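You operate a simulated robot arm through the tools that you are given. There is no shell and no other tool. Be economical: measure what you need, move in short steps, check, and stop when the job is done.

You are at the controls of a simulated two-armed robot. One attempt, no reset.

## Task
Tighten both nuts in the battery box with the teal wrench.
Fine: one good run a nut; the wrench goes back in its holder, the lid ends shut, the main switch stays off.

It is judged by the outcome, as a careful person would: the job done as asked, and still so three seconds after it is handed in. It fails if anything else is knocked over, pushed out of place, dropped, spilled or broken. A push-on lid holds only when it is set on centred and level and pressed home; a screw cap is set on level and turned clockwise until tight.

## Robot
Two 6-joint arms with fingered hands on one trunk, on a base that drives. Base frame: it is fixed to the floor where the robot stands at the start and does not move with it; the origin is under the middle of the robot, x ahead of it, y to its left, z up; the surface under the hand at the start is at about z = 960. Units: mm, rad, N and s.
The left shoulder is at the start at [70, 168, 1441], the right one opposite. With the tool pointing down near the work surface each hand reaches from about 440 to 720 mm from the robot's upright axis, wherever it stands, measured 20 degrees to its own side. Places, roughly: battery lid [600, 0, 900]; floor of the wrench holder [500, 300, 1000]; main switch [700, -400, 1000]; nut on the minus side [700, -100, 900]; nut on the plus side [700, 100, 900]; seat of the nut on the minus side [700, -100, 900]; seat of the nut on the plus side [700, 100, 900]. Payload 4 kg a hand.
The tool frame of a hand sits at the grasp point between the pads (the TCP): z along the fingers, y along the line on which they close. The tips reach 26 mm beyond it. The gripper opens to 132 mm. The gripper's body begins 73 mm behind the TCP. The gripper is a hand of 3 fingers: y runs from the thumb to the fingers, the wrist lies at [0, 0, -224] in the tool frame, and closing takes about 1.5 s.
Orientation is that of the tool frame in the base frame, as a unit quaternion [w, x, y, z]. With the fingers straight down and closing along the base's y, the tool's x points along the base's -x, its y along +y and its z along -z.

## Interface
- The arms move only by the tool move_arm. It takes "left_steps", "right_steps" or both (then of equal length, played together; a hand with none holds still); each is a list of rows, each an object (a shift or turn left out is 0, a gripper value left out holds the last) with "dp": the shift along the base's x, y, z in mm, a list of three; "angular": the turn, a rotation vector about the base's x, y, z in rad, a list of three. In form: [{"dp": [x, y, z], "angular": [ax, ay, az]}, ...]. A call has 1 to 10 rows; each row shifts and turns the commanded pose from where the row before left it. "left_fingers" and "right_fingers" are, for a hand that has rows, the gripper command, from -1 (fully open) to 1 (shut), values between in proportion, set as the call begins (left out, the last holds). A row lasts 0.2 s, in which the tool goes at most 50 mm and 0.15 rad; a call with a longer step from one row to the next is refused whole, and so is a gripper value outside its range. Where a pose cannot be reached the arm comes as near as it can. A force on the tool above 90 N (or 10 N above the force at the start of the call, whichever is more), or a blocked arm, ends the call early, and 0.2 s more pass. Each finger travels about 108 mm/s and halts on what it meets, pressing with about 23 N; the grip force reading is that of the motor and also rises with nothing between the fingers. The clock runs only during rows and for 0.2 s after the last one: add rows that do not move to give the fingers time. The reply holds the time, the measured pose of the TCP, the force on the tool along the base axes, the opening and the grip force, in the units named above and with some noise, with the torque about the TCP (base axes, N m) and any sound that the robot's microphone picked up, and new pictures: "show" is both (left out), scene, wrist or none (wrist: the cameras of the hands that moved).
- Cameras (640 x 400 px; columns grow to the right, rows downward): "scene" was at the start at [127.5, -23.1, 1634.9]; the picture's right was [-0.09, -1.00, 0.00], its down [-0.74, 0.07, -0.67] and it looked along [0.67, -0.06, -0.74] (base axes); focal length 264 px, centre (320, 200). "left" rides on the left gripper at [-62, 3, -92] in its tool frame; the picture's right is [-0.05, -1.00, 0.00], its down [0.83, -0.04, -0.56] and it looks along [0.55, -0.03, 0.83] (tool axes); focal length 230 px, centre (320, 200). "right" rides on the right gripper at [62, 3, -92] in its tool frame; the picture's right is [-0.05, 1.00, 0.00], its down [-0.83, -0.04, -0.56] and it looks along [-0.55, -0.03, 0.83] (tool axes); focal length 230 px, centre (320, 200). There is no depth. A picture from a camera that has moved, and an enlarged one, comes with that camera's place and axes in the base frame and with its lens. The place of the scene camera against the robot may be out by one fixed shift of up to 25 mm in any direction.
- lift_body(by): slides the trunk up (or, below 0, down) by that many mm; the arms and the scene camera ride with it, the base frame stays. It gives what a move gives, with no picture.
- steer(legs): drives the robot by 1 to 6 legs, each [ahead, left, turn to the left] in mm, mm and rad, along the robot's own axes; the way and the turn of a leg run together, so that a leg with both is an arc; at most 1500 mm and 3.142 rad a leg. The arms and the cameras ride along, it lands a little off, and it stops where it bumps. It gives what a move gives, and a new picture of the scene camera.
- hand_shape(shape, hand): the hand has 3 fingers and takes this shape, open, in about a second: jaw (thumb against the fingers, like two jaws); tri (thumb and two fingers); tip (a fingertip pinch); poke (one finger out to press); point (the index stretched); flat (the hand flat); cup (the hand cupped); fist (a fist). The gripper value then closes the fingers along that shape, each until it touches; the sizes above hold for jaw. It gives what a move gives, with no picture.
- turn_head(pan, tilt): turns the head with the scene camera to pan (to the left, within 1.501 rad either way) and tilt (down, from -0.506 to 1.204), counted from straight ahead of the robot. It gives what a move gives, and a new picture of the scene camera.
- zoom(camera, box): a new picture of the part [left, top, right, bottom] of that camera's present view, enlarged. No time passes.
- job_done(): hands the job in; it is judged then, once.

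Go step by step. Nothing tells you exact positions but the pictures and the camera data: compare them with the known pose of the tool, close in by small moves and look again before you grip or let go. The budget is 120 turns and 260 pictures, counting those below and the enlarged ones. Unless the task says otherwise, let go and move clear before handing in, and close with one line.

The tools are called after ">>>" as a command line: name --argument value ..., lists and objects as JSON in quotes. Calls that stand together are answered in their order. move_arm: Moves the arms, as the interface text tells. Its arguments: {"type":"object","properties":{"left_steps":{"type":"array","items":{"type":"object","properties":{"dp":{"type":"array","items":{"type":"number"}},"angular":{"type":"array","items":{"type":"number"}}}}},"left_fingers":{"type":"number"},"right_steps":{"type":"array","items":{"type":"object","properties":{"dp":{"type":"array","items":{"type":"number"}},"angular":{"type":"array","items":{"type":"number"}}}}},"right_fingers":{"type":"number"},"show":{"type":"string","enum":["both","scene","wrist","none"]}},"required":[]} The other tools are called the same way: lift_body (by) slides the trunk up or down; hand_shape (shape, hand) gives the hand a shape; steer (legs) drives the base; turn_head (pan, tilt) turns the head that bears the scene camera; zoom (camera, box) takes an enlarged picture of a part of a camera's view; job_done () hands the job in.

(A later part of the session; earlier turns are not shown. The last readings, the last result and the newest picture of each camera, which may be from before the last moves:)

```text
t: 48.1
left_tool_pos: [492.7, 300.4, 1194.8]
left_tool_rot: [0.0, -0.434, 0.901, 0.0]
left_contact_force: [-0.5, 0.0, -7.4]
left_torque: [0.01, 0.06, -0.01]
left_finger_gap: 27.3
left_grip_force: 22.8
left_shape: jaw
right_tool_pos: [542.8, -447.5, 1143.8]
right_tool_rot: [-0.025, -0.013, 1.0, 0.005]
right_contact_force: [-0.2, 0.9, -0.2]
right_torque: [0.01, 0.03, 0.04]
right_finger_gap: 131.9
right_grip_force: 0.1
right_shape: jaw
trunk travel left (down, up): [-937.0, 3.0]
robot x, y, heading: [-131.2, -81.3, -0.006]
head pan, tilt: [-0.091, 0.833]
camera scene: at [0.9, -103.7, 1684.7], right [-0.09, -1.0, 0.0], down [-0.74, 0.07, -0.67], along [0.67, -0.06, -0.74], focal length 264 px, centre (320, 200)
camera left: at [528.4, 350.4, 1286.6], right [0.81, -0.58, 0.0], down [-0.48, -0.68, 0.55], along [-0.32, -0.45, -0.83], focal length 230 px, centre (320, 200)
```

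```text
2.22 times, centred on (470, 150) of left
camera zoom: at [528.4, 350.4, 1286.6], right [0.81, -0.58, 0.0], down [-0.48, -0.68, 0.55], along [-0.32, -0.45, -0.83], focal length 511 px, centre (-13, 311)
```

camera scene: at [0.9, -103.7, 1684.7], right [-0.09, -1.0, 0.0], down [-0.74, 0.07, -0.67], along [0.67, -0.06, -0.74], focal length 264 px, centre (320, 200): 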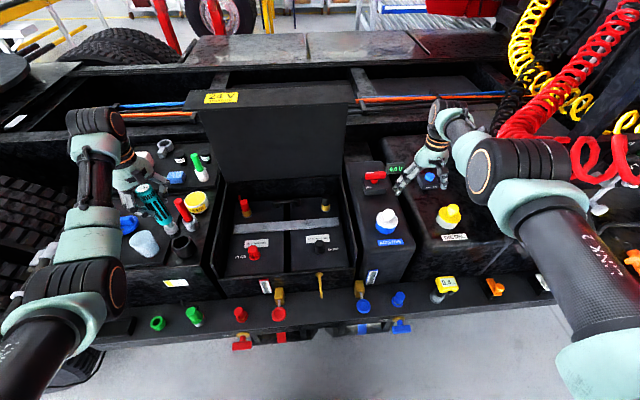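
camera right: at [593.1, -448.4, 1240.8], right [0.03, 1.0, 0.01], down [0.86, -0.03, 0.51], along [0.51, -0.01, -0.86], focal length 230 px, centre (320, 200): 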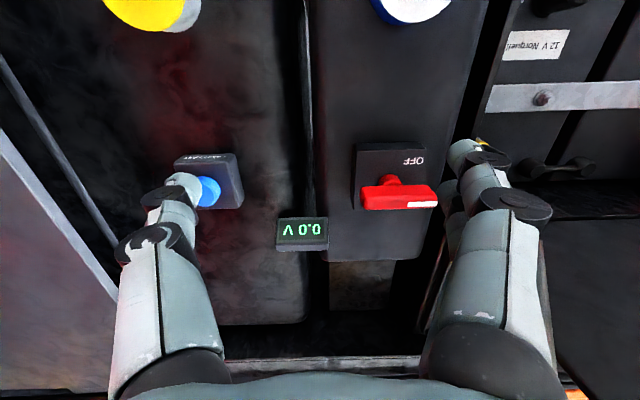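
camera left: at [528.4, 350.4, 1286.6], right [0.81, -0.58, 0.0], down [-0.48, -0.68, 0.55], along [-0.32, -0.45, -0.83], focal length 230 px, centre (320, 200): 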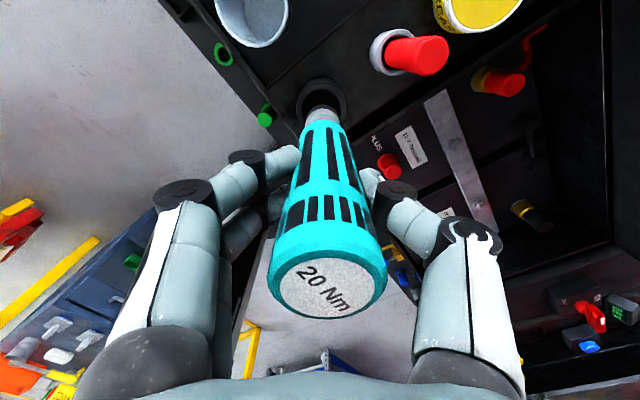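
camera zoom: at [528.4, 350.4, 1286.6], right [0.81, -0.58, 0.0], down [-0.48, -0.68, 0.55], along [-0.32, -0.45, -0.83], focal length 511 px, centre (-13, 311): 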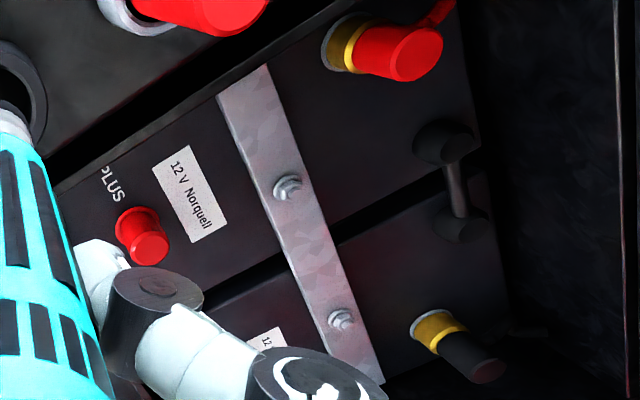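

Geometry from both cameras: the nuts are at about (650, 71) and (649, -97), their tops near z 860. The wrench tip is about 155 mm below the TCP. I swing the wrench around the red tool (not over it) and then drive forward.

>>> move_arm --left_steps '[{"dp": [10, -30, 0]}, {"dp": [12, -30, 0]}, {"dp": [12, -30, 0]}, {"dp": [12, -30, 0]}, {"dp": [12, -10, 0]}]' --show "none"

>>> steer --legs '[[105, 0, 0]]'

```text
t: 49.3
left_tool_pos: [550.8, 169.5, 1193.9]
left_tool_rot: [0.0, -0.433, 0.901, 0.001]
left_contact_force: [-0.4, -1.0, -7.8]
left_torque: [0.01, 0.04, 0.01]
left_finger_gap: 27.2
left_grip_force: 22.7
left_shape: jaw
right_tool_pos: [543.0, -447.6, 1143.1]
right_tool_rot: [-0.026, -0.012, 1.0, 0.007]
right_contact_force: [-0.1, -0.3, 0.1]
right_torque: [0.02, 0.0, -0.03]
right_finger_gap: 131.9
right_grip_force: 0.0
right_shape: jaw
trunk travel left (down, up): [-937.0, 3.0]
robot x, y, heading: [-124.7, -82.0, -0.003]
head pan, tilt: [-0.091, 0.833]
```

```text
t: 50.5
left_tool_pos: [646.0, 170.4, 1197.6]
left_tool_rot: [0.004, -0.434, 0.901, 0.0]
left_contact_force: [-0.6, -0.1, -7.2]
left_torque: [0.02, 0.03, 0.01]
left_finger_gap: 26.9
left_grip_force: 23.3
left_shape: jaw
right_tool_pos: [640.2, -448.3, 1148.3]
right_tool_rot: [-0.022, -0.013, 1.0, 0.005]
right_contact_force: [-0.2, 0.0, -0.2]
right_torque: [0.02, -0.03, 0.01]
right_finger_gap: 131.7
right_grip_force: 0.1
right_shape: jaw
trunk travel left (down, up): [-937.0, 3.0]
robot x, y, heading: [-24.2, -79.6, -0.004]
head pan, tilt: [-0.091, 0.833]
camera scene: at [94.4, -104.3, 1685.7], right [-0.09, -1.0, 0.0], down [-0.73, 0.07, -0.68], along [0.67, -0.06, -0.74], focal length 264 px, centre (320, 200)
```

scene: 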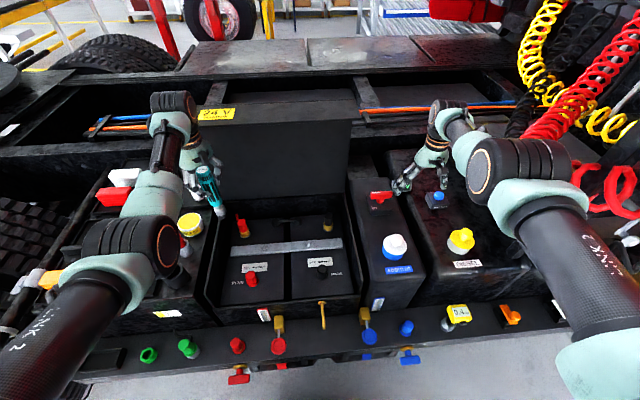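

Now I slide over the plus nut and lower part way.

>>> move_arm --left_steps '[{"dp": [1, -25, -10]}, {"dp": [1, -25, -15]}, {"dp": [1, -25, -15]}, {"dp": [1, -24, -15]}, {"dp": [0, 0, -25]}, {"dp": [0, 0, -25]}]' --show "both"

```text
t: 51.9
left_tool_pos: [654.9, 71.2, 1089.1]
left_tool_rot: [0.0, -0.434, 0.901, -0.001]
left_contact_force: [0.1, -0.1, -7.1]
left_torque: [-0.03, 0.03, -0.04]
left_finger_gap: 26.7
left_grip_force: 22.8
left_shape: jaw
left hand out of reach, approached as far as the arm can: row 6
right_tool_pos: [645.2, -447.5, 1143.7]
right_tool_rot: [-0.024, -0.013, 1.0, 0.006]
right_contact_force: [-0.1, 0.3, -0.3]
right_torque: [-0.02, -0.01, 0.02]
right_finger_gap: 132.1
right_grip_force: 0.1
right_shape: jaw
trunk travel left (down, up): [-937.0, 3.0]
robot x, y, heading: [-22.4, -79.4, -0.005]
head pan, tilt: [-0.091, 0.833]
camera scene: at [104.3, -103.5, 1684.8], right [-0.09, -1.0, 0.0], down [-0.74, 0.07, -0.67], along [0.67, -0.06, -0.74], focal length 264 px, centre (320, 200)
camera left: at [689.2, 122.5, 1182.4], right [0.81, -0.58, 0.0], down [-0.48, -0.68, 0.55], along [-0.32, -0.45, -0.83], focal length 230 px, centre (320, 200)
```

scene: 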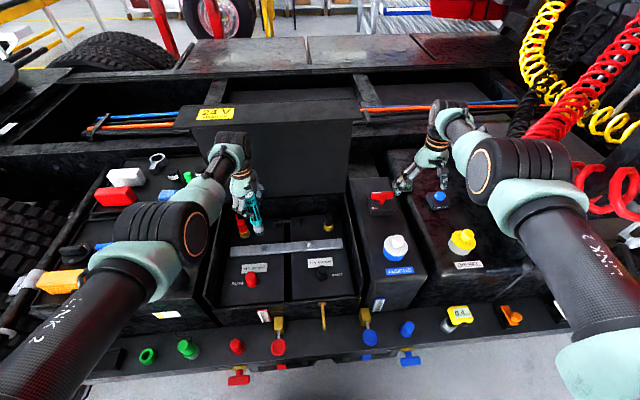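
left: 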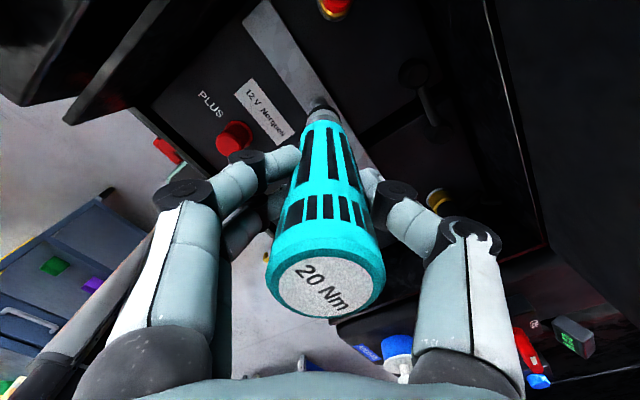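

Close over the nut. I zoom to judge the tip against the nut.

>>> zoom --camera "left" --box '[260, 70, 380, 145]'

>>> zoom --camera "scene" --box '[210, 170, 350, 270]'

```text
5.33 times, centred on (320, 108) of left
camera zoom: at [689.2, 122.5, 1182.4], right [0.81, -0.58, 0.0], down [-0.48, -0.68, 0.55], along [-0.32, -0.45, -0.83], focal length 1227 px, centre (320, 693)
```

zoom: 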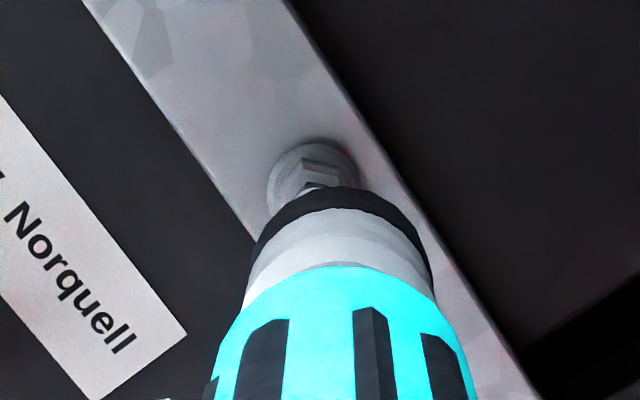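

```text
4.00 times, centred on (280, 220) of scene
camera zoom: at [104.3, -103.5, 1684.8], right [-0.09, -1.0, 0.0], down [-0.74, 0.07, -0.67], along [0.67, -0.06, -0.74], focal length 1056 px, centre (480, 120)
```

zoom: 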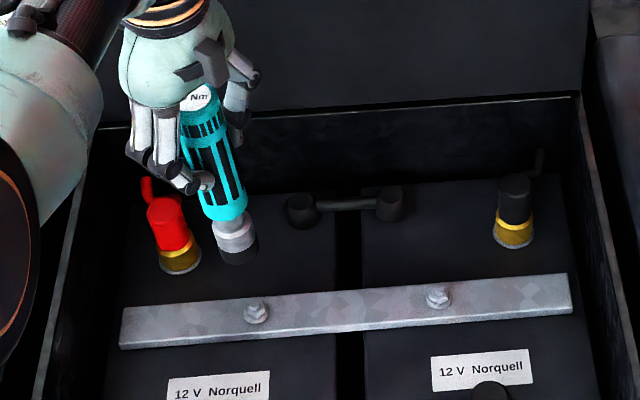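

The tip is a few mm past the nut, which I put at about (650, 71.5). I correct and lower further.

>>> move_arm --left_steps '[{"dp": [-2, 1, -15]}, {"dp": [-2, 1, -15]}, {"dp": [0, 0, -15]}]' --show "wrist"

>>> zoom --camera "left" --box '[260, 70, 380, 145]'

>>> zoom --camera "scene" --box '[240, 200, 320, 260]'

```text
t: 52.7
left_tool_pos: [642.7, 75.8, 1047.7]
left_tool_rot: [0.0, -0.434, 0.901, 0.001]
left_contact_force: [0.3, -0.4, -7.1]
left_torque: [0.02, 0.02, 0.01]
left_finger_gap: 27.1
left_grip_force: 23.0
left_shape: jaw
left hand out of reach, approached as far as the arm can: row 2, 3
right_tool_pos: [645.5, -447.3, 1143.2]
right_tool_rot: [-0.025, -0.013, 1.0, 0.006]
right_contact_force: [0.0, 0.6, 0.2]
right_torque: [-0.01, 0.0, -0.01]
right_finger_gap: 131.8
right_grip_force: 0.1
right_shape: jaw
trunk travel left (down, up): [-937.0, 3.0]
robot x, y, heading: [-27.3, -78.8, -0.005]
head pan, tilt: [-0.091, 0.833]
camera left: at [676.7, 126.7, 1140.4], right [0.81, -0.58, 0.0], down [-0.48, -0.68, 0.55], along [-0.32, -0.45, -0.83], focal length 230 px, centre (320, 200)
```

left: 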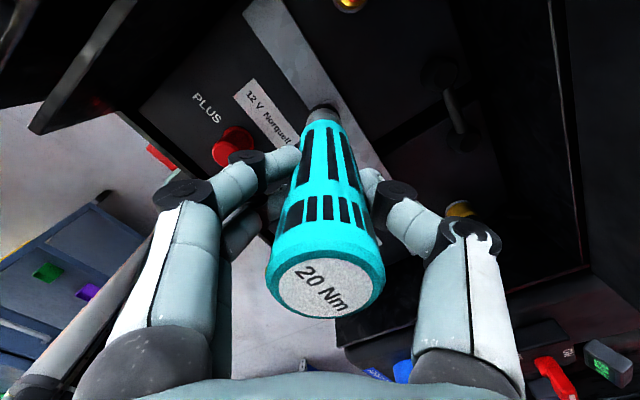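

```text
5.33 times, centred on (320, 108) of left
camera zoom: at [676.7, 126.7, 1140.4], right [0.81, -0.58, 0.0], down [-0.48, -0.68, 0.55], along [-0.32, -0.45, -0.83], focal length 1227 px, centre (320, 693)
```

zoom: 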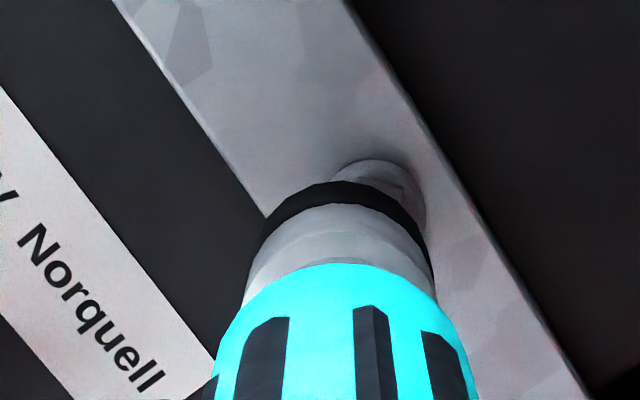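

```text
6.67 times, centred on (280, 230) of scene
camera zoom: at [104.8, -104.5, 1684.7], right [-0.09, -1.0, 0.0], down [-0.74, 0.07, -0.67], along [0.67, -0.06, -0.74], focal length 1761 px, centre (587, 0)
```

zoom: 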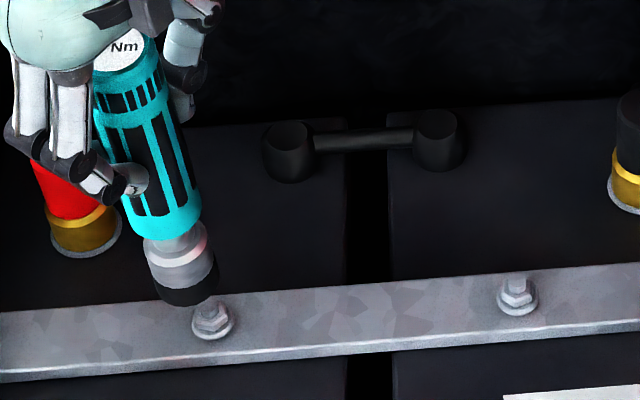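

The arm is at its far limit here. I raise the wrench, drive 60 mm closer and re-aim.

>>> move_arm --left_steps '[{"dp": [-10, 0, 25]}, {"dp": [-10, 0, 25]}]' --show "none"

>>> steer --legs '[[60, 0, 0]]'

>>> lift_body --by -25

```text
t: 53.3
left_tool_pos: [619.3, 75.2, 1099.4]
left_tool_rot: [0.0, -0.434, 0.901, 0.001]
left_contact_force: [-0.4, 0.2, -8.0]
left_torque: [0.06, 0.01, 0.0]
left_finger_gap: 26.7
left_grip_force: 23.0
left_shape: jaw
right_tool_pos: [644.0, -448.3, 1143.9]
right_tool_rot: [-0.025, -0.012, 1.0, 0.006]
right_contact_force: [0.7, -0.3, 0.5]
right_torque: [-0.01, 0.0, 0.01]
right_finger_gap: 132.0
right_grip_force: 0.1
right_shape: jaw
trunk travel left (down, up): [-937.0, 3.0]
robot x, y, heading: [-22.5, -78.3, -0.005]
head pan, tilt: [-0.091, 0.833]
```

```text
t: 54.3
left_tool_pos: [671.1, 75.1, 1105.2]
left_tool_rot: [0.003, -0.434, 0.901, -0.001]
left_contact_force: [-0.8, 0.1, -6.1]
left_torque: [0.0, 0.0, 0.01]
left_finger_gap: 26.9
left_grip_force: 22.7
left_shape: jaw
right_tool_pos: [696.1, -448.2, 1149.4]
right_tool_rot: [-0.02, -0.012, 1.0, 0.005]
right_contact_force: [-0.8, -0.7, 0.4]
right_torque: [-0.02, -0.06, -0.03]
right_finger_gap: 131.9
right_grip_force: 0.0
right_shape: jaw
trunk travel left (down, up): [-937.0, 3.0]
robot x, y, heading: [34.2, -80.2, -0.006]
head pan, tilt: [-0.091, 0.833]
camera scene: at [148.8, -104.6, 1686.1], right [-0.09, -1.0, 0.0], down [-0.73, 0.07, -0.68], along [0.68, -0.06, -0.73], focal length 264 px, centre (320, 200)
```

scene: 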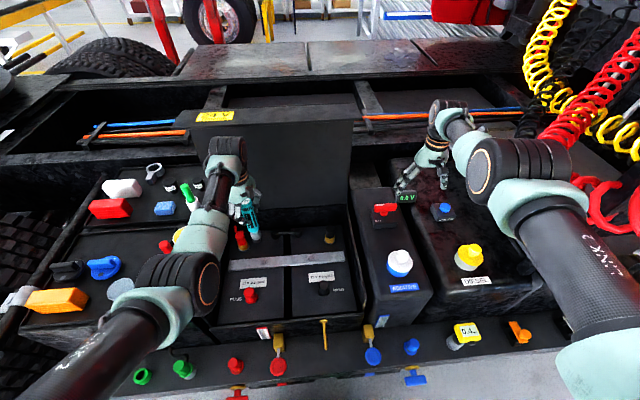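

```text
t: 55.0
left_tool_pos: [678.4, 75.4, 1075.0]
left_tool_rot: [0.002, -0.433, 0.901, 0.0]
left_contact_force: [-0.1, -0.3, -6.8]
left_torque: [0.02, -0.01, 0.01]
left_finger_gap: 26.6
left_grip_force: 23.0
left_shape: jaw
right_tool_pos: [702.3, -449.3, 1121.7]
right_tool_rot: [-0.024, -0.014, 1.0, 0.006]
right_contact_force: [-0.6, 0.2, 0.0]
right_torque: [-0.01, -0.01, 0.01]
right_finger_gap: 131.9
right_grip_force: 0.0
right_shape: jaw
trunk travel left (down, up): [-912.0, 28.0]
robot x, y, heading: [37.1, -79.1, -0.005]
head pan, tilt: [-0.091, 0.833]
```

Settled. I move over the nut and lower to just above it.

>>> move_arm --left_steps '[{"dp": [-14, -1, -10]}, {"dp": [-14, -1, -15]}, {"dp": [0, 0, -15]}, {}]' --show "none"

>>> zoom --camera "left" --box '[260, 70, 380, 145]'

>>> zoom --camera "scene" --box '[220, 210, 320, 280]'

```text
t: 56.0
left_tool_pos: [652.3, 73.2, 1031.6]
left_tool_rot: [-0.001, -0.434, 0.901, 0.001]
left_contact_force: [0.1, -0.3, -7.4]
left_torque: [0.06, 0.04, -0.01]
left_finger_gap: 26.6
left_grip_force: 23.2
left_shape: jaw
right_tool_pos: [706.0, -448.6, 1118.3]
right_tool_rot: [-0.025, -0.013, 1.0, 0.006]
right_contact_force: [-1.6, 0.0, -0.6]
right_torque: [0.04, -0.02, 0.01]
right_finger_gap: 132.0
right_grip_force: 0.1
right_shape: jaw
trunk travel left (down, up): [-912.0, 28.0]
robot x, y, heading: [33.5, -81.8, -0.004]
head pan, tilt: [-0.091, 0.833]
```

```text
5.33 times, centred on (320, 108) of left
camera zoom: at [688.5, 123.8, 1124.4], right [0.81, -0.58, 0.0], down [-0.48, -0.68, 0.56], along [-0.33, -0.45, -0.83], focal length 1227 px, centre (320, 693)
```

zoom: 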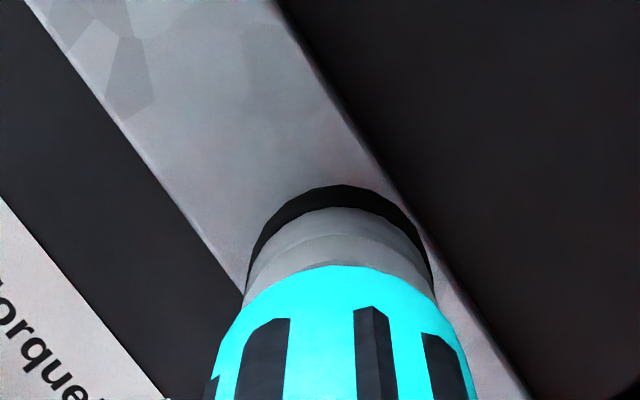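

```text
5.71 times, centred on (270, 245) of scene
camera zoom: at [164.9, -104.8, 1659.7], right [-0.09, -1.0, 0.0], down [-0.74, 0.07, -0.67], along [0.67, -0.06, -0.74], focal length 1509 px, centre (606, -57)
```

zoom: 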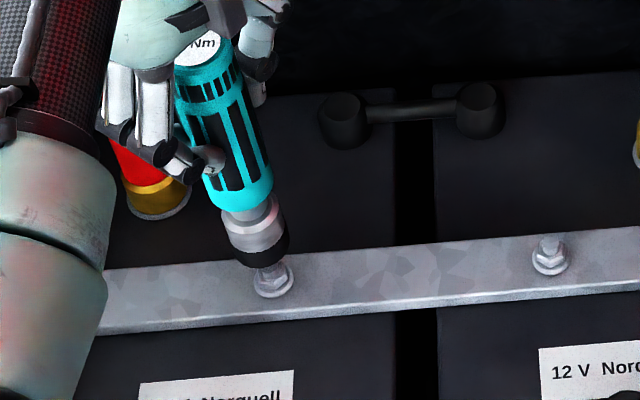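

The tip is just above the nut stud, roughly 4 mm too far in x. I correct, lower gently and look again.

>>> move_arm --left_steps '[{"dp": [-2, -0.5, 0]}, {"dp": [-2, 0, -4]}, {"dp": [0, 0, -3]}, {}]' --show "none"

>>> zoom --camera "scene" --box '[250, 230, 290, 255]'

>>> zoom --camera "left" --box '[260, 70, 380, 145]'

```text
t: 57.0
left_tool_pos: [648.3, 73.7, 1026.7]
left_tool_rot: [0.0, -0.433, 0.901, 0.001]
left_contact_force: [0.3, 0.2, -6.8]
left_torque: [-0.03, 0.06, -0.05]
left_finger_gap: 27.0
left_grip_force: 23.0
left_shape: jaw
right_tool_pos: [704.7, -448.6, 1119.1]
right_tool_rot: [-0.025, -0.014, 1.0, 0.006]
right_contact_force: [0.3, -0.7, -0.3]
right_torque: [0.03, 0.0, -0.02]
right_finger_gap: 131.8
right_grip_force: 0.1
right_shape: jaw
trunk travel left (down, up): [-912.0, 28.0]
robot x, y, heading: [36.1, -78.6, -0.001]
head pan, tilt: [-0.091, 0.833]
```

```text
16.00 times, centred on (270, 242) of scene
camera zoom: at [163.6, -104.8, 1659.8], right [-0.09, -1.0, 0.0], down [-0.74, 0.07, -0.67], along [0.67, -0.06, -0.74], focal length 4226 px, centre (1120, -480)
```

zoom: 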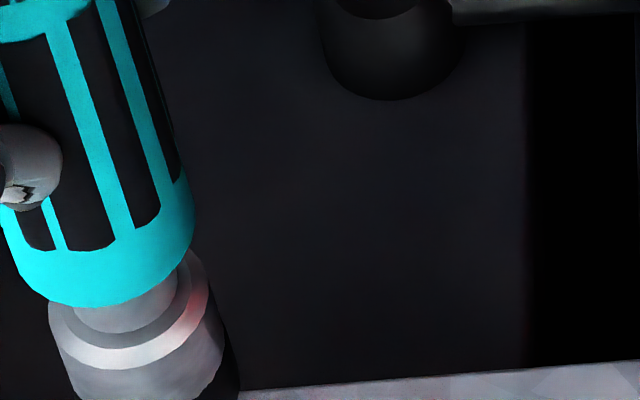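

```text
5.33 times, centred on (320, 108) of left
camera zoom: at [683.6, 123.4, 1118.3], right [0.81, -0.58, 0.0], down [-0.48, -0.68, 0.55], along [-0.32, -0.45, -0.83], focal length 1227 px, centre (320, 693)
```

zoom: 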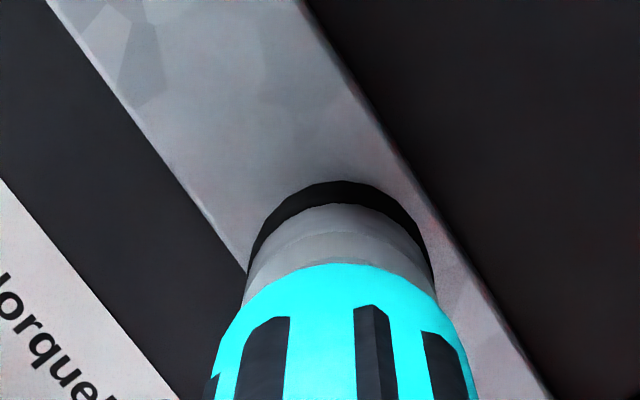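

>>> zoom --camera "scene" --box '[252, 240, 292, 268]'

```text
14.29 times, centred on (272, 254) of scene
camera zoom: at [163.6, -104.8, 1659.8], right [-0.09, -1.0, 0.0], down [-0.74, 0.07, -0.67], along [0.67, -0.06, -0.74], focal length 3773 px, centre (1006, -571)
```

zoom: 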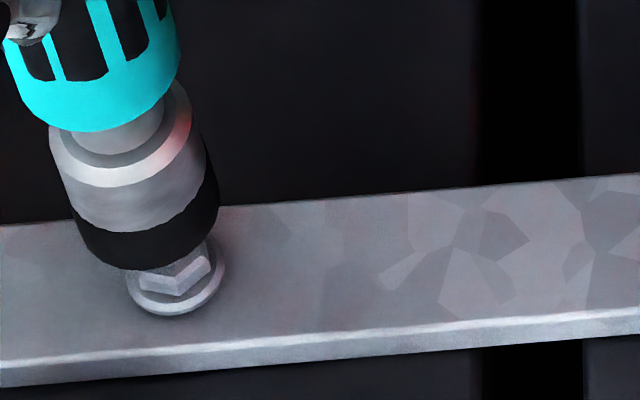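

From both views the tip is aligned in x, but about 3 mm too far in +y and about 20 mm above the nut. I correct and lower 12 mm.

>>> move_arm --left_steps '[{"dp": [0, -2.8, 0]}, {"dp": [0, 0, -6]}, {"dp": [0, 0, -6]}, {}]' --show "none"

>>> zoom --camera "scene" --box '[252, 240, 292, 268]'

>>> zoom --camera "left" --box '[260, 70, 380, 145]'

```text
t: 58.0
left_tool_pos: [649.0, 69.8, 1014.7]
left_tool_rot: [-0.001, -0.434, 0.901, 0.001]
left_contact_force: [0.4, -0.4, -7.0]
left_torque: [0.02, 0.0, -0.03]
left_finger_gap: 26.7
left_grip_force: 23.5
left_shape: jaw
right_tool_pos: [706.3, -448.5, 1119.0]
right_tool_rot: [-0.024, -0.013, 1.0, 0.006]
right_contact_force: [0.1, 0.1, 0.2]
right_torque: [0.0, 0.01, 0.03]
right_finger_gap: 132.0
right_grip_force: 0.1
right_shape: jaw
trunk travel left (down, up): [-912.0, 28.0]
robot x, y, heading: [36.0, -84.2, -0.004]
head pan, tilt: [-0.091, 0.833]
```

```text
14.29 times, centred on (272, 254) of scene
camera zoom: at [163.6, -104.9, 1659.8], right [-0.09, -1.0, 0.0], down [-0.74, 0.07, -0.67], along [0.67, -0.06, -0.74], focal length 3773 px, centre (1006, -571)
```

zoom: 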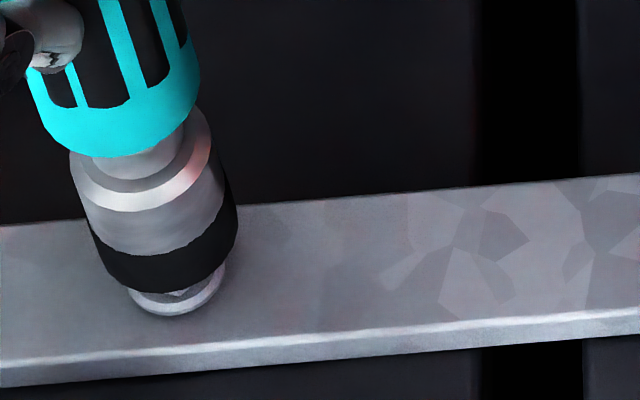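

```text
5.33 times, centred on (320, 108) of left
camera zoom: at [683.9, 120.7, 1106.6], right [0.81, -0.58, 0.0], down [-0.48, -0.68, 0.55], along [-0.32, -0.45, -0.83], focal length 1227 px, centre (320, 693)
```

zoom: 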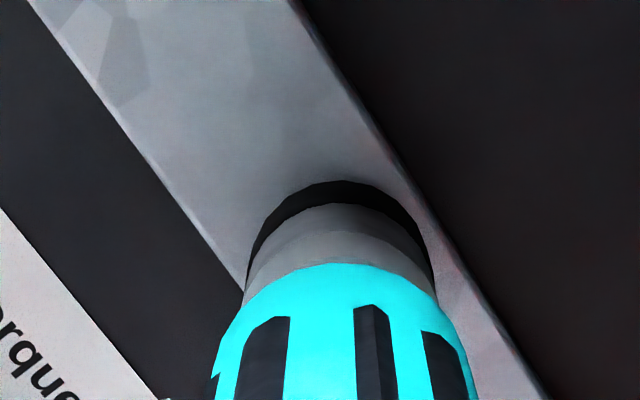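

The tip is aligned over the nut within about 1 mm. I lower in small steps and watch the force.

>>> move_arm --left_steps '[{"dp": [0, 0, -3]}, {"dp": [0, 0, -3]}, {"dp": [0, 0, -3]}, {"dp": [0, 0, -2]}]' --show "none"

```text
t: 59.0
left_tool_pos: [649.0, 69.6, 1003.5]
left_tool_rot: [0.0, -0.433, 0.901, 0.001]
left_contact_force: [-0.3, 0.2, -7.2]
left_torque: [0.01, 0.04, 0.01]
left_finger_gap: 26.7
left_grip_force: 23.2
left_shape: jaw
right_tool_pos: [705.7, -448.1, 1118.3]
right_tool_rot: [-0.024, -0.013, 1.0, 0.006]
right_contact_force: [0.1, 0.6, 0.1]
right_torque: [-0.04, 0.03, -0.02]
right_finger_gap: 131.8
right_grip_force: 0.1
right_shape: jaw
trunk travel left (down, up): [-912.0, 28.0]
robot x, y, heading: [34.6, -82.8, -0.004]
head pan, tilt: [-0.091, 0.833]
```

>>> move_arm --left_steps '[{"dp": [0, 0, -2]}, {"dp": [0, 0, -2]}, {"dp": [0, 0, -2]}]' --show "none"

>>> zoom --camera "scene" --box '[252, 240, 292, 268]'

```text
t: 59.8
left_tool_pos: [648.5, 70.7, 999.3]
left_tool_rot: [0.0, -0.434, 0.901, 0.001]
left_contact_force: [-1.0, 0.0, -6.0]
left_torque: [0.03, 0.04, 0.0]
left_finger_gap: 26.8
left_grip_force: 22.9
left_shape: jaw
right_tool_pos: [704.3, -447.1, 1120.7]
right_tool_rot: [-0.026, -0.013, 1.0, 0.006]
right_contact_force: [-0.3, -0.3, -0.1]
right_torque: [0.02, -0.01, 0.03]
right_finger_gap: 132.2
right_grip_force: 0.0
right_shape: jaw
trunk travel left (down, up): [-912.0, 28.0]
robot x, y, heading: [32.6, -80.0, -0.009]
head pan, tilt: [-0.091, 0.833]
```

```text
14.29 times, centred on (272, 254) of scene
camera zoom: at [163.0, -104.8, 1659.9], right [-0.09, -1.0, 0.0], down [-0.74, 0.07, -0.67], along [0.67, -0.06, -0.74], focal length 3773 px, centre (1006, -571)
```

zoom: 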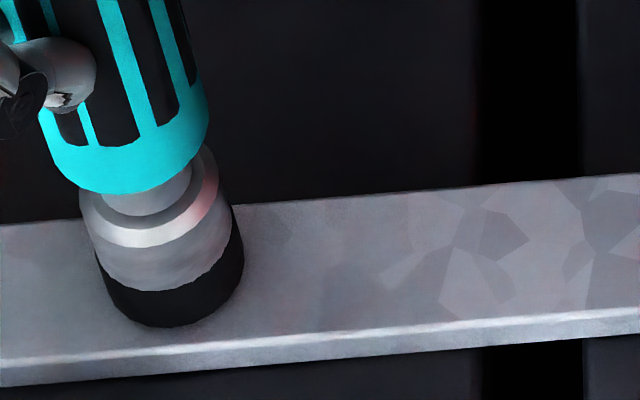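

The socket is already over the nut. I continue down gently until it rests.

>>> move_arm --left_steps '[{"dp": [0, 0, -1.5]}, {"dp": [0, 0, -1.5]}, {"dp": [0, 0, -1]}]' --show "none"

```text
t: 60.6
left_tool_pos: [648.6, 70.8, 996.7]
left_tool_rot: [0.001, -0.433, 0.902, -0.001]
left_contact_force: [0.4, 0.5, 8.8]
left_torque: [0.03, 0.07, -0.22]
left_finger_gap: 27.4
left_grip_force: 22.9
left_shape: jaw
right_tool_pos: [704.1, -450.0, 1119.6]
right_tool_rot: [-0.024, -0.013, 1.0, 0.007]
right_contact_force: [0.3, 0.4, 0.2]
right_torque: [0.0, 0.0, 0.01]
right_finger_gap: 131.9
right_grip_force: 0.1
right_shape: jaw
trunk travel left (down, up): [-912.0, 28.0]
robot x, y, heading: [33.4, -79.4, -0.003]
head pan, tilt: [-0.091, 0.833]
```

Contact, with about 16 N of downward push. I now turn clockwise slowly and watch torque and sound.

>>> move_arm --left_steps '[{"angular": [0, 0, -0.08]}, {"angular": [0, 0, -0.08]}, {"angular": [0, 0, -0.08]}, {"angular": [0, 0, -0.08]}]' --show "none"

```text
t: 61.6
left_tool_pos: [647.0, 69.7, 995.0]
left_tool_rot: [0.0, -0.285, 0.959, 0.001]
left_contact_force: [0.1, -0.7, 9.3]
left_torque: [-0.02, -0.01, -0.24]
left_finger_gap: 27.2
left_grip_force: 23.2
left_shape: jaw
right_tool_pos: [701.9, -450.1, 1119.1]
right_tool_rot: [-0.024, -0.014, 1.0, 0.006]
right_contact_force: [0.4, -0.3, 0.4]
right_torque: [0.02, 0.0, 0.01]
right_finger_gap: 131.7
right_grip_force: 0.1
right_shape: jaw
trunk travel left (down, up): [-912.0, 28.0]
robot x, y, heading: [34.8, -81.7, -0.005]
head pan, tilt: [-0.091, 0.833]
```

>>> move_arm --left_steps '[{"angular": [0, 0, -0.1]}, {"angular": [0, 0, -0.1]}, {"angular": [0, 0, -0.1]}, {"angular": [0, 0, -0.1]}]' --show "wrist"

>>> zoom --camera "scene" --box '[240, 225, 296, 268]'

```text
t: 62.6
left_tool_pos: [647.7, 69.4, 995.1]
left_tool_rot: [0.001, -0.088, 0.996, 0.001]
left_contact_force: [-0.2, 0.1, 5.9]
left_torque: [0.0, 0.03, -0.19]
left_finger_gap: 27.2
left_grip_force: 22.9
left_shape: jaw
right_tool_pos: [703.5, -448.4, 1120.1]
right_tool_rot: [-0.024, -0.013, 1.0, 0.006]
right_contact_force: [-0.8, -0.5, -0.4]
right_torque: [0.03, 0.0, 0.0]
right_finger_gap: 132.0
right_grip_force: 0.1
right_shape: jaw
trunk travel left (down, up): [-912.0, 28.0]
robot x, y, heading: [32.3, -81.0, -0.002]
head pan, tilt: [-0.091, 0.833]
camera left: at [706.0, 84.2, 1086.8], right [0.22, -0.97, 0.0], down [-0.81, -0.19, 0.55], along [-0.54, -0.12, -0.83], focal length 230 px, centre (320, 200)
```

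left: 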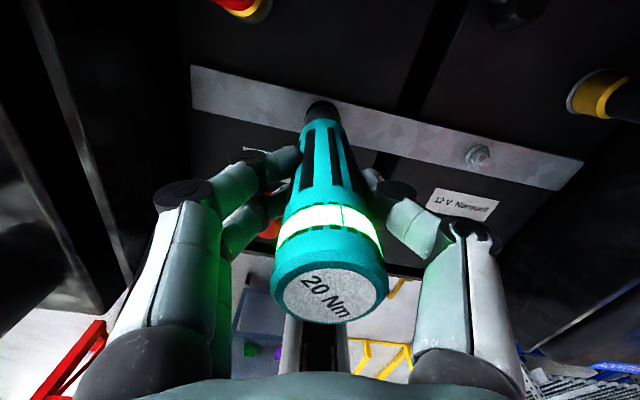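

```text
9.30 times, centred on (268, 246) of scene
camera zoom: at [161.0, -105.4, 1660.0], right [-0.09, -1.0, 0.0], down [-0.74, 0.07, -0.67], along [0.67, -0.06, -0.74], focal length 2457 px, centre (804, -233)
```

zoom: 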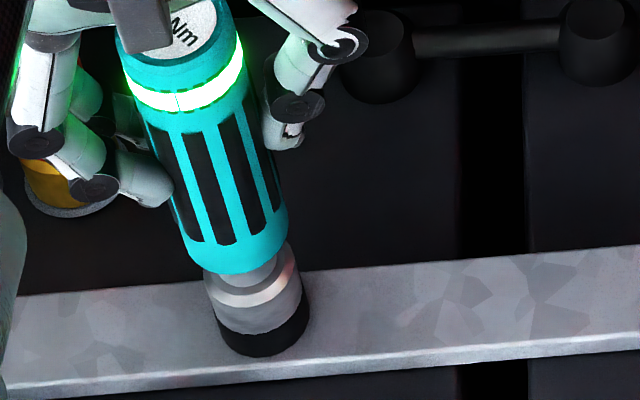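

A green ring has lit on the wrench, probably its run or OK indicator. I hold still briefly and look again.

>>> move_arm --left_steps '[{}, {}, {}, {}]' --show "wrist"

```text
t: 63.6
left_tool_pos: [647.3, 69.5, 994.4]
left_tool_rot: [0.001, -0.088, 0.996, 0.001]
left_contact_force: [0.1, 0.2, 2.6]
left_torque: [0.02, 0.02, -0.18]
left_finger_gap: 27.3
left_grip_force: 23.2
left_shape: jaw
right_tool_pos: [703.6, -451.4, 1118.5]
right_tool_rot: [-0.024, -0.013, 1.0, 0.006]
right_contact_force: [0.2, 0.8, 0.1]
right_torque: [-0.01, -0.02, 0.01]
right_finger_gap: 131.8
right_grip_force: 0.0
right_shape: jaw
trunk travel left (down, up): [-912.0, 28.0]
robot x, y, heading: [37.2, -80.9, -0.006]
head pan, tilt: [-0.091, 0.833]
camera left: at [706.4, 84.5, 1086.7], right [0.23, -0.97, 0.0], down [-0.81, -0.19, 0.55], along [-0.54, -0.12, -0.83], focal length 230 px, centre (320, 200)
```

left: 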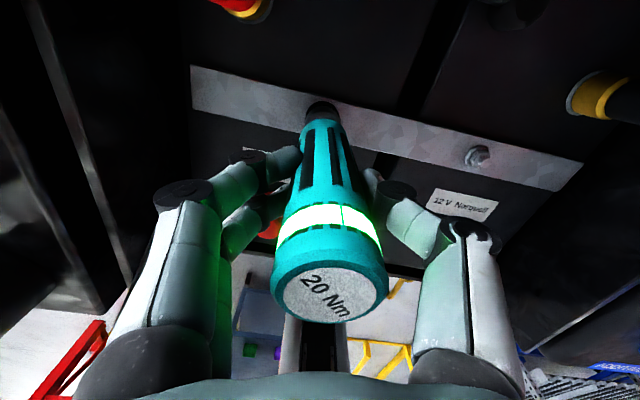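

The ring stays green while the load eases slightly. I press a touch further and wait for a sound or a change in the light.

>>> move_arm --left_steps '[{"dp": [0, 0, -1]}, {}, {}, {}, {}]' --show "wrist"

>>> zoom --camera "scene" --box '[252, 240, 292, 268]'

```text
t: 64.8
left_tool_pos: [647.0, 69.9, 993.1]
left_tool_rot: [0.001, -0.088, 0.996, 0.001]
left_contact_force: [-0.2, 0.2, 6.8]
left_torque: [0.01, 0.03, -0.16]
left_finger_gap: 27.2
left_grip_force: 23.3
left_shape: jaw
right_tool_pos: [703.9, -450.2, 1120.5]
right_tool_rot: [-0.023, -0.013, 1.0, 0.006]
right_contact_force: [0.0, -0.4, -0.7]
right_torque: [0.02, 0.01, -0.04]
right_finger_gap: 132.0
right_grip_force: 0.0
right_shape: jaw
trunk travel left (down, up): [-912.0, 28.0]
robot x, y, heading: [38.0, -82.5, 0.001]
head pan, tilt: [-0.091, 0.833]
camera left: at [706.2, 84.4, 1086.5], right [0.23, -0.97, 0.0], down [-0.81, -0.19, 0.55], along [-0.54, -0.12, -0.83], focal length 230 px, centre (320, 200)
```

left: 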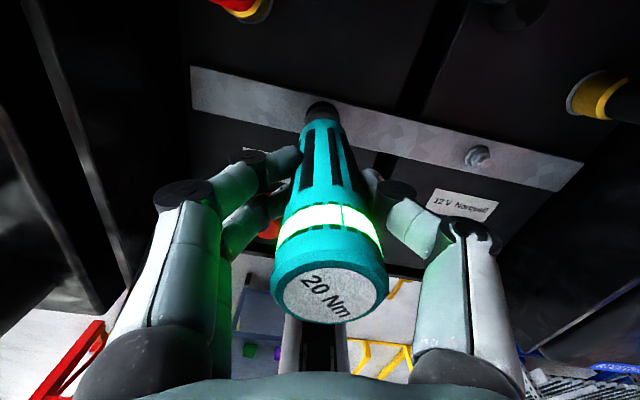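

```text
14.29 times, centred on (272, 254) of scene
camera zoom: at [160.8, -105.4, 1660.0], right [-0.09, -1.0, 0.0], down [-0.74, 0.07, -0.67], along [0.67, -0.06, -0.74], focal length 3773 px, centre (1006, -571)
```

zoom: 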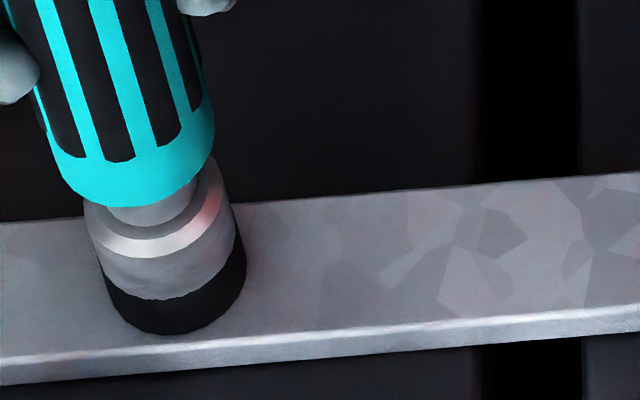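

The ring is steadily green, which I take as a good run. I lift off straight up and check both nut and ring.

>>> move_arm --left_steps '[{"dp": [0, 0, 10]}, {"dp": [0, 0, 15]}, {"dp": [0, 0, 20]}, {"dp": [0, 0, 20]}]' --show "wrist"

>>> zoom --camera "scene" --box '[250, 225, 320, 275]'

```text
t: 65.8
left_tool_pos: [648.2, 70.4, 1058.1]
left_tool_rot: [-0.001, -0.089, 0.996, 0.002]
left_contact_force: [0.1, -0.2, -7.1]
left_torque: [-0.03, 0.02, 0.02]
left_finger_gap: 26.9
left_grip_force: 23.0
left_shape: jaw
right_tool_pos: [705.2, -448.6, 1119.0]
right_tool_rot: [-0.024, -0.013, 1.0, 0.006]
right_contact_force: [-0.5, -0.3, -0.6]
right_torque: [0.03, 0.02, 0.02]
right_finger_gap: 131.8
right_grip_force: 0.1
right_shape: jaw
trunk travel left (down, up): [-912.0, 28.0]
robot x, y, heading: [31.4, -84.0, -0.005]
head pan, tilt: [-0.091, 0.833]
camera left: at [708.0, 84.1, 1149.8], right [0.23, -0.97, 0.0], down [-0.81, -0.19, 0.56], along [-0.54, -0.13, -0.83], focal length 230 px, centre (320, 200)
```

left: 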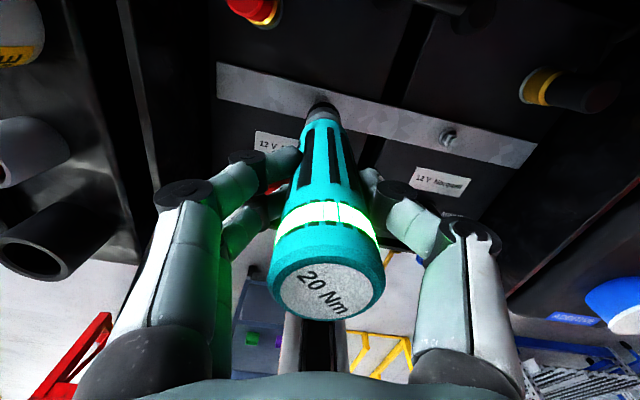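

```text
8.00 times, centred on (285, 250) of scene
camera zoom: at [164.2, -104.8, 1659.7], right [-0.09, -1.0, 0.0], down [-0.74, 0.07, -0.67], along [0.67, -0.06, -0.74], focal length 2113 px, centre (600, -200)
```

zoom: 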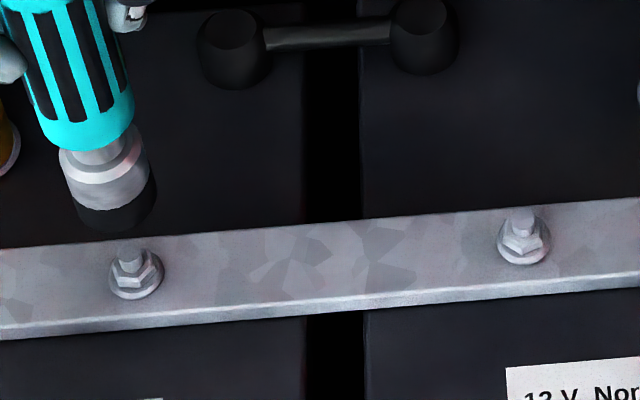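

The ring remains green after lifting, so it reads as a result light. I compare the two nuts closely.

>>> zoom --camera "scene" --box '[255, 248, 279, 266]'

>>> zoom --camera "scene" --box '[300, 244, 324, 262]'

```text
16.00 times, centred on (267, 257) of scene
camera zoom: at [164.2, -104.8, 1659.7], right [-0.09, -1.0, 0.0], down [-0.74, 0.07, -0.67], along [0.67, -0.06, -0.74], focal length 4226 px, centre (1168, -712)
```

zoom: 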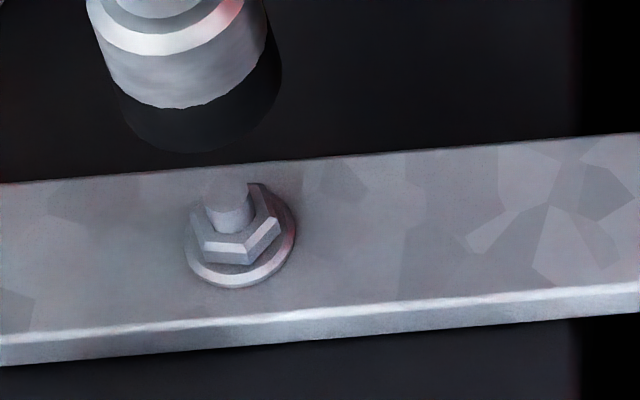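

```text
16.00 times, centred on (312, 253) of scene
camera zoom: at [164.2, -104.8, 1659.7], right [-0.09, -1.0, 0.0], down [-0.74, 0.07, -0.67], along [0.67, -0.06, -0.74], focal length 4226 px, centre (448, -648)
```

zoom: 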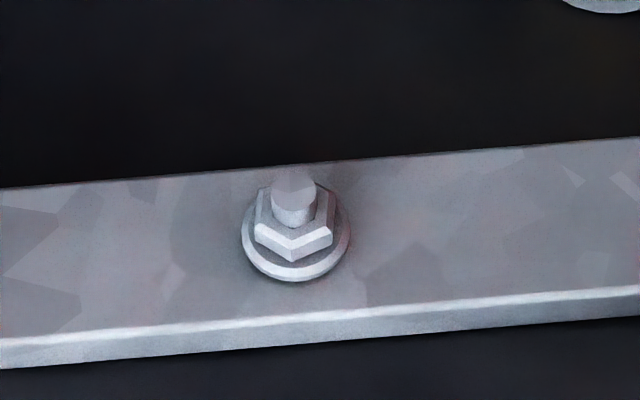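

The plus nut now sits down on its washer with a green result. The minus nut lies 166 mm away in -y. I carry the wrench there and turn the hand back anticlockwise in the air.

>>> move_arm --left_steps '[{"dp": [0, -16, 4], "angular": [0, 0, 0.08]}, {"dp": [0, -20, 4], "angular": [0, 0, 0.08]}, {"dp": [0, -20, 0], "angular": [0, 0, 0.08]}, {"dp": [0, -20, 0], "angular": [0, 0, 0.08]}, {"dp": [0, -20, 0], "angular": [0, 0, 0.08]}, {"dp": [0, -20, 0], "angular": [0, 0, 0.08]}, {"dp": [0, -20, 0], "angular": [0, 0, 0.08]}, {"dp": [0, -20, 0], "angular": [0, 0, 0.08]}, {"dp": [0, -10, 0], "angular": [0, 0, 0.08]}]' --show "both"

```text
t: 67.8
left_tool_pos: [660.8, -80.7, 1059.4]
left_tool_rot: [-0.001, -0.439, 0.899, 0.005]
left_contact_force: [0.7, 0.5, -7.6]
left_torque: [0.03, 0.0, -0.04]
left_finger_gap: 26.9
left_grip_force: 23.1
left_shape: jaw
left hand out of reach, approached as far as the arm can: row 8, 9
right_tool_pos: [705.5, -450.1, 1117.6]
right_tool_rot: [-0.024, -0.013, 1.0, 0.007]
right_contact_force: [-1.1, 0.3, 0.0]
right_torque: [0.01, 0.02, 0.01]
right_finger_gap: 132.0
right_grip_force: 0.1
right_shape: jaw
trunk travel left (down, up): [-912.0, 28.0]
robot x, y, heading: [34.4, -83.7, -0.004]
head pan, tilt: [-0.091, 0.833]
camera scene: at [164.1, -106.2, 1659.7], right [-0.09, -1.0, 0.0], down [-0.74, 0.07, -0.67], along [0.67, -0.06, -0.74], focal length 264 px, centre (320, 200)
camera left: at [695.5, -31.2, 1152.6], right [0.82, -0.57, -0.01], down [-0.47, -0.69, 0.55], along [-0.32, -0.45, -0.83], focal length 230 px, centre (320, 200)
```

scene: 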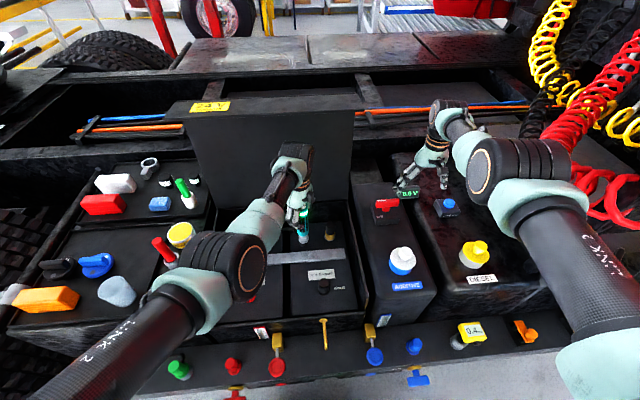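
left: 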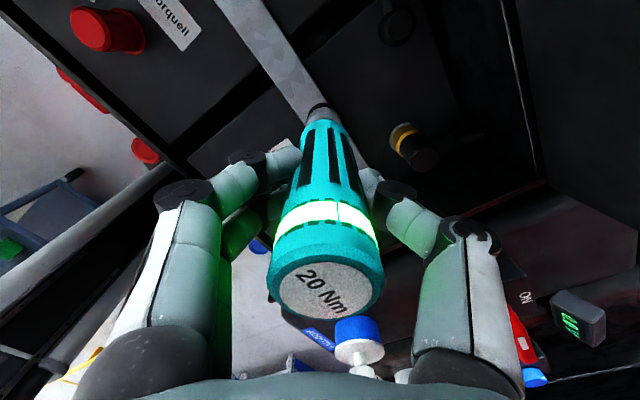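

The minus nut is just beyond the left arm's comfortable range. I shift the robot 80 mm to the right, moving the hand back first for clearance.

>>> move_arm --left_steps '[{"dp": [-5, 25, 10]}, {"dp": [-5, 25, 10]}]' --show "none"

>>> steer --legs '[[0, -80, 0]]'

```text
t: 68.4
left_tool_pos: [651.1, -32.0, 1085.9]
left_tool_rot: [0.005, -0.437, 0.9, 0.002]
left_contact_force: [-0.6, 0.4, -7.7]
left_torque: [-0.05, 0.07, 0.0]
left_finger_gap: 26.7
left_grip_force: 23.1
left_shape: jaw
right_tool_pos: [704.8, -448.1, 1119.5]
right_tool_rot: [-0.025, -0.014, 1.0, 0.006]
right_contact_force: [0.4, 0.3, 0.3]
right_torque: [-0.01, 0.03, -0.01]
right_finger_gap: 131.7
right_grip_force: 0.0
right_shape: jaw
trunk travel left (down, up): [-912.0, 28.0]
robot x, y, heading: [35.2, -81.6, -0.002]
head pan, tilt: [-0.091, 0.833]
```

```text
t: 69.5
left_tool_pos: [648.5, -100.0, 1081.3]
left_tool_rot: [-0.001, -0.439, 0.898, 0.001]
left_contact_force: [-0.1, 1.5, -6.7]
left_torque: [0.02, 0.0, 0.03]
left_finger_gap: 26.4
left_grip_force: 23.3
left_shape: jaw
right_tool_pos: [705.9, -517.5, 1121.6]
right_tool_rot: [-0.025, -0.015, 1.0, 0.002]
right_contact_force: [-0.4, 1.1, 1.0]
right_torque: [-0.02, 0.01, 0.01]
right_finger_gap: 132.3
right_grip_force: 0.1
right_shape: jaw
trunk travel left (down, up): [-912.0, 28.0]
robot x, y, heading: [31.7, -159.1, -0.003]
head pan, tilt: [-0.091, 0.833]
camera scene: at [163.4, -172.0, 1659.8], right [-0.09, -1.0, 0.01], down [-0.74, 0.06, -0.67], along [0.67, -0.07, -0.74], focal length 264 px, centre (320, 200)
```

scene: 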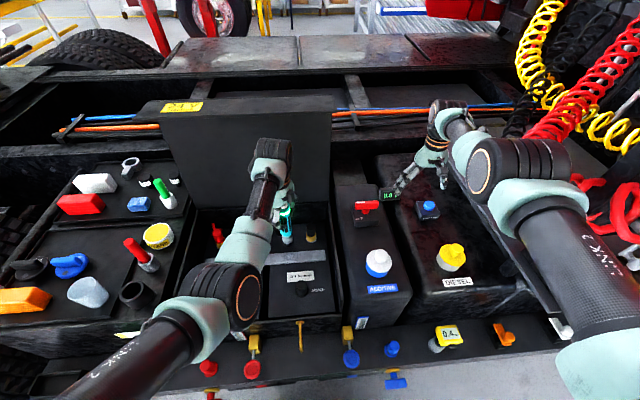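

I lower towards the minus nut to about 30 mm above it and check alignment.

>>> move_arm --left_steps '[{"dp": [0, 5, -15]}, {"dp": [0, 3, -20]}, {"dp": [0, 0, -18]}, {}]' --show "none"

>>> zoom --camera "scene" --box '[262, 228, 318, 270]'

>>> zoom --camera "left" --box '[260, 70, 380, 145]'

```text
t: 70.5
left_tool_pos: [648.9, -101.1, 1028.3]
left_tool_rot: [0.002, -0.438, 0.899, 0.006]
left_contact_force: [0.4, -0.3, -6.8]
left_torque: [0.0, -0.01, 0.02]
left_finger_gap: 26.6
left_grip_force: 22.3
left_shape: jaw
right_tool_pos: [704.5, -527.1, 1118.0]
right_tool_rot: [-0.025, -0.015, 1.0, 0.007]
right_contact_force: [-0.5, -0.2, -0.6]
right_torque: [0.0, 0.03, -0.01]
right_finger_gap: 131.7
right_grip_force: 0.0
right_shape: jaw
trunk travel left (down, up): [-912.0, 28.0]
robot x, y, heading: [35.1, -159.1, 0.005]
head pan, tilt: [-0.091, 0.833]
```

```text
9.52 times, centred on (290, 249) of scene
camera zoom: at [163.5, -185.7, 1659.7], right [-0.09, -1.0, 0.0], down [-0.74, 0.07, -0.67], along [0.67, -0.06, -0.74], focal length 2516 px, centre (606, -267)
```

zoom: 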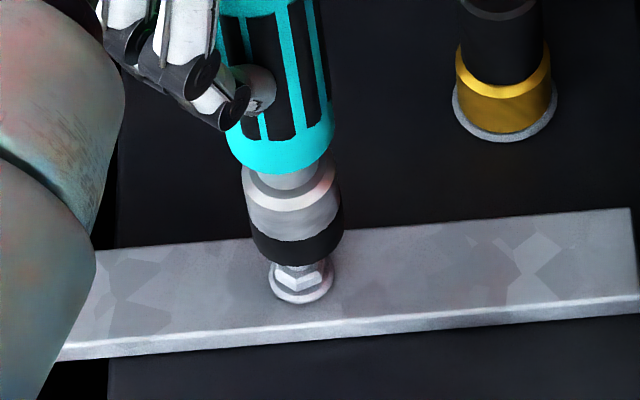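

```text
5.33 times, centred on (320, 108) of left
camera zoom: at [683.6, -51.3, 1120.8], right [0.82, -0.57, -0.01], down [-0.48, -0.69, 0.55], along [-0.32, -0.44, -0.84], focal length 1227 px, centre (320, 693)
```

zoom: 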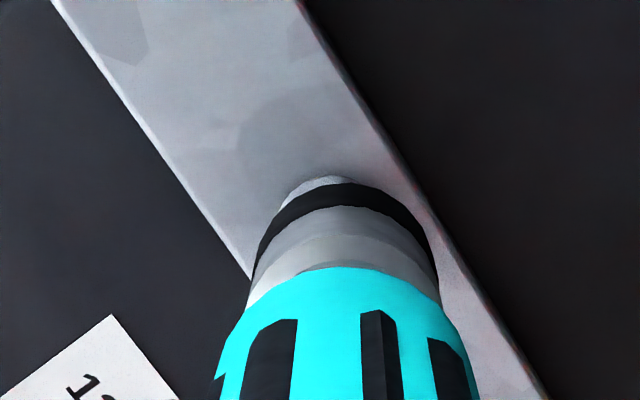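

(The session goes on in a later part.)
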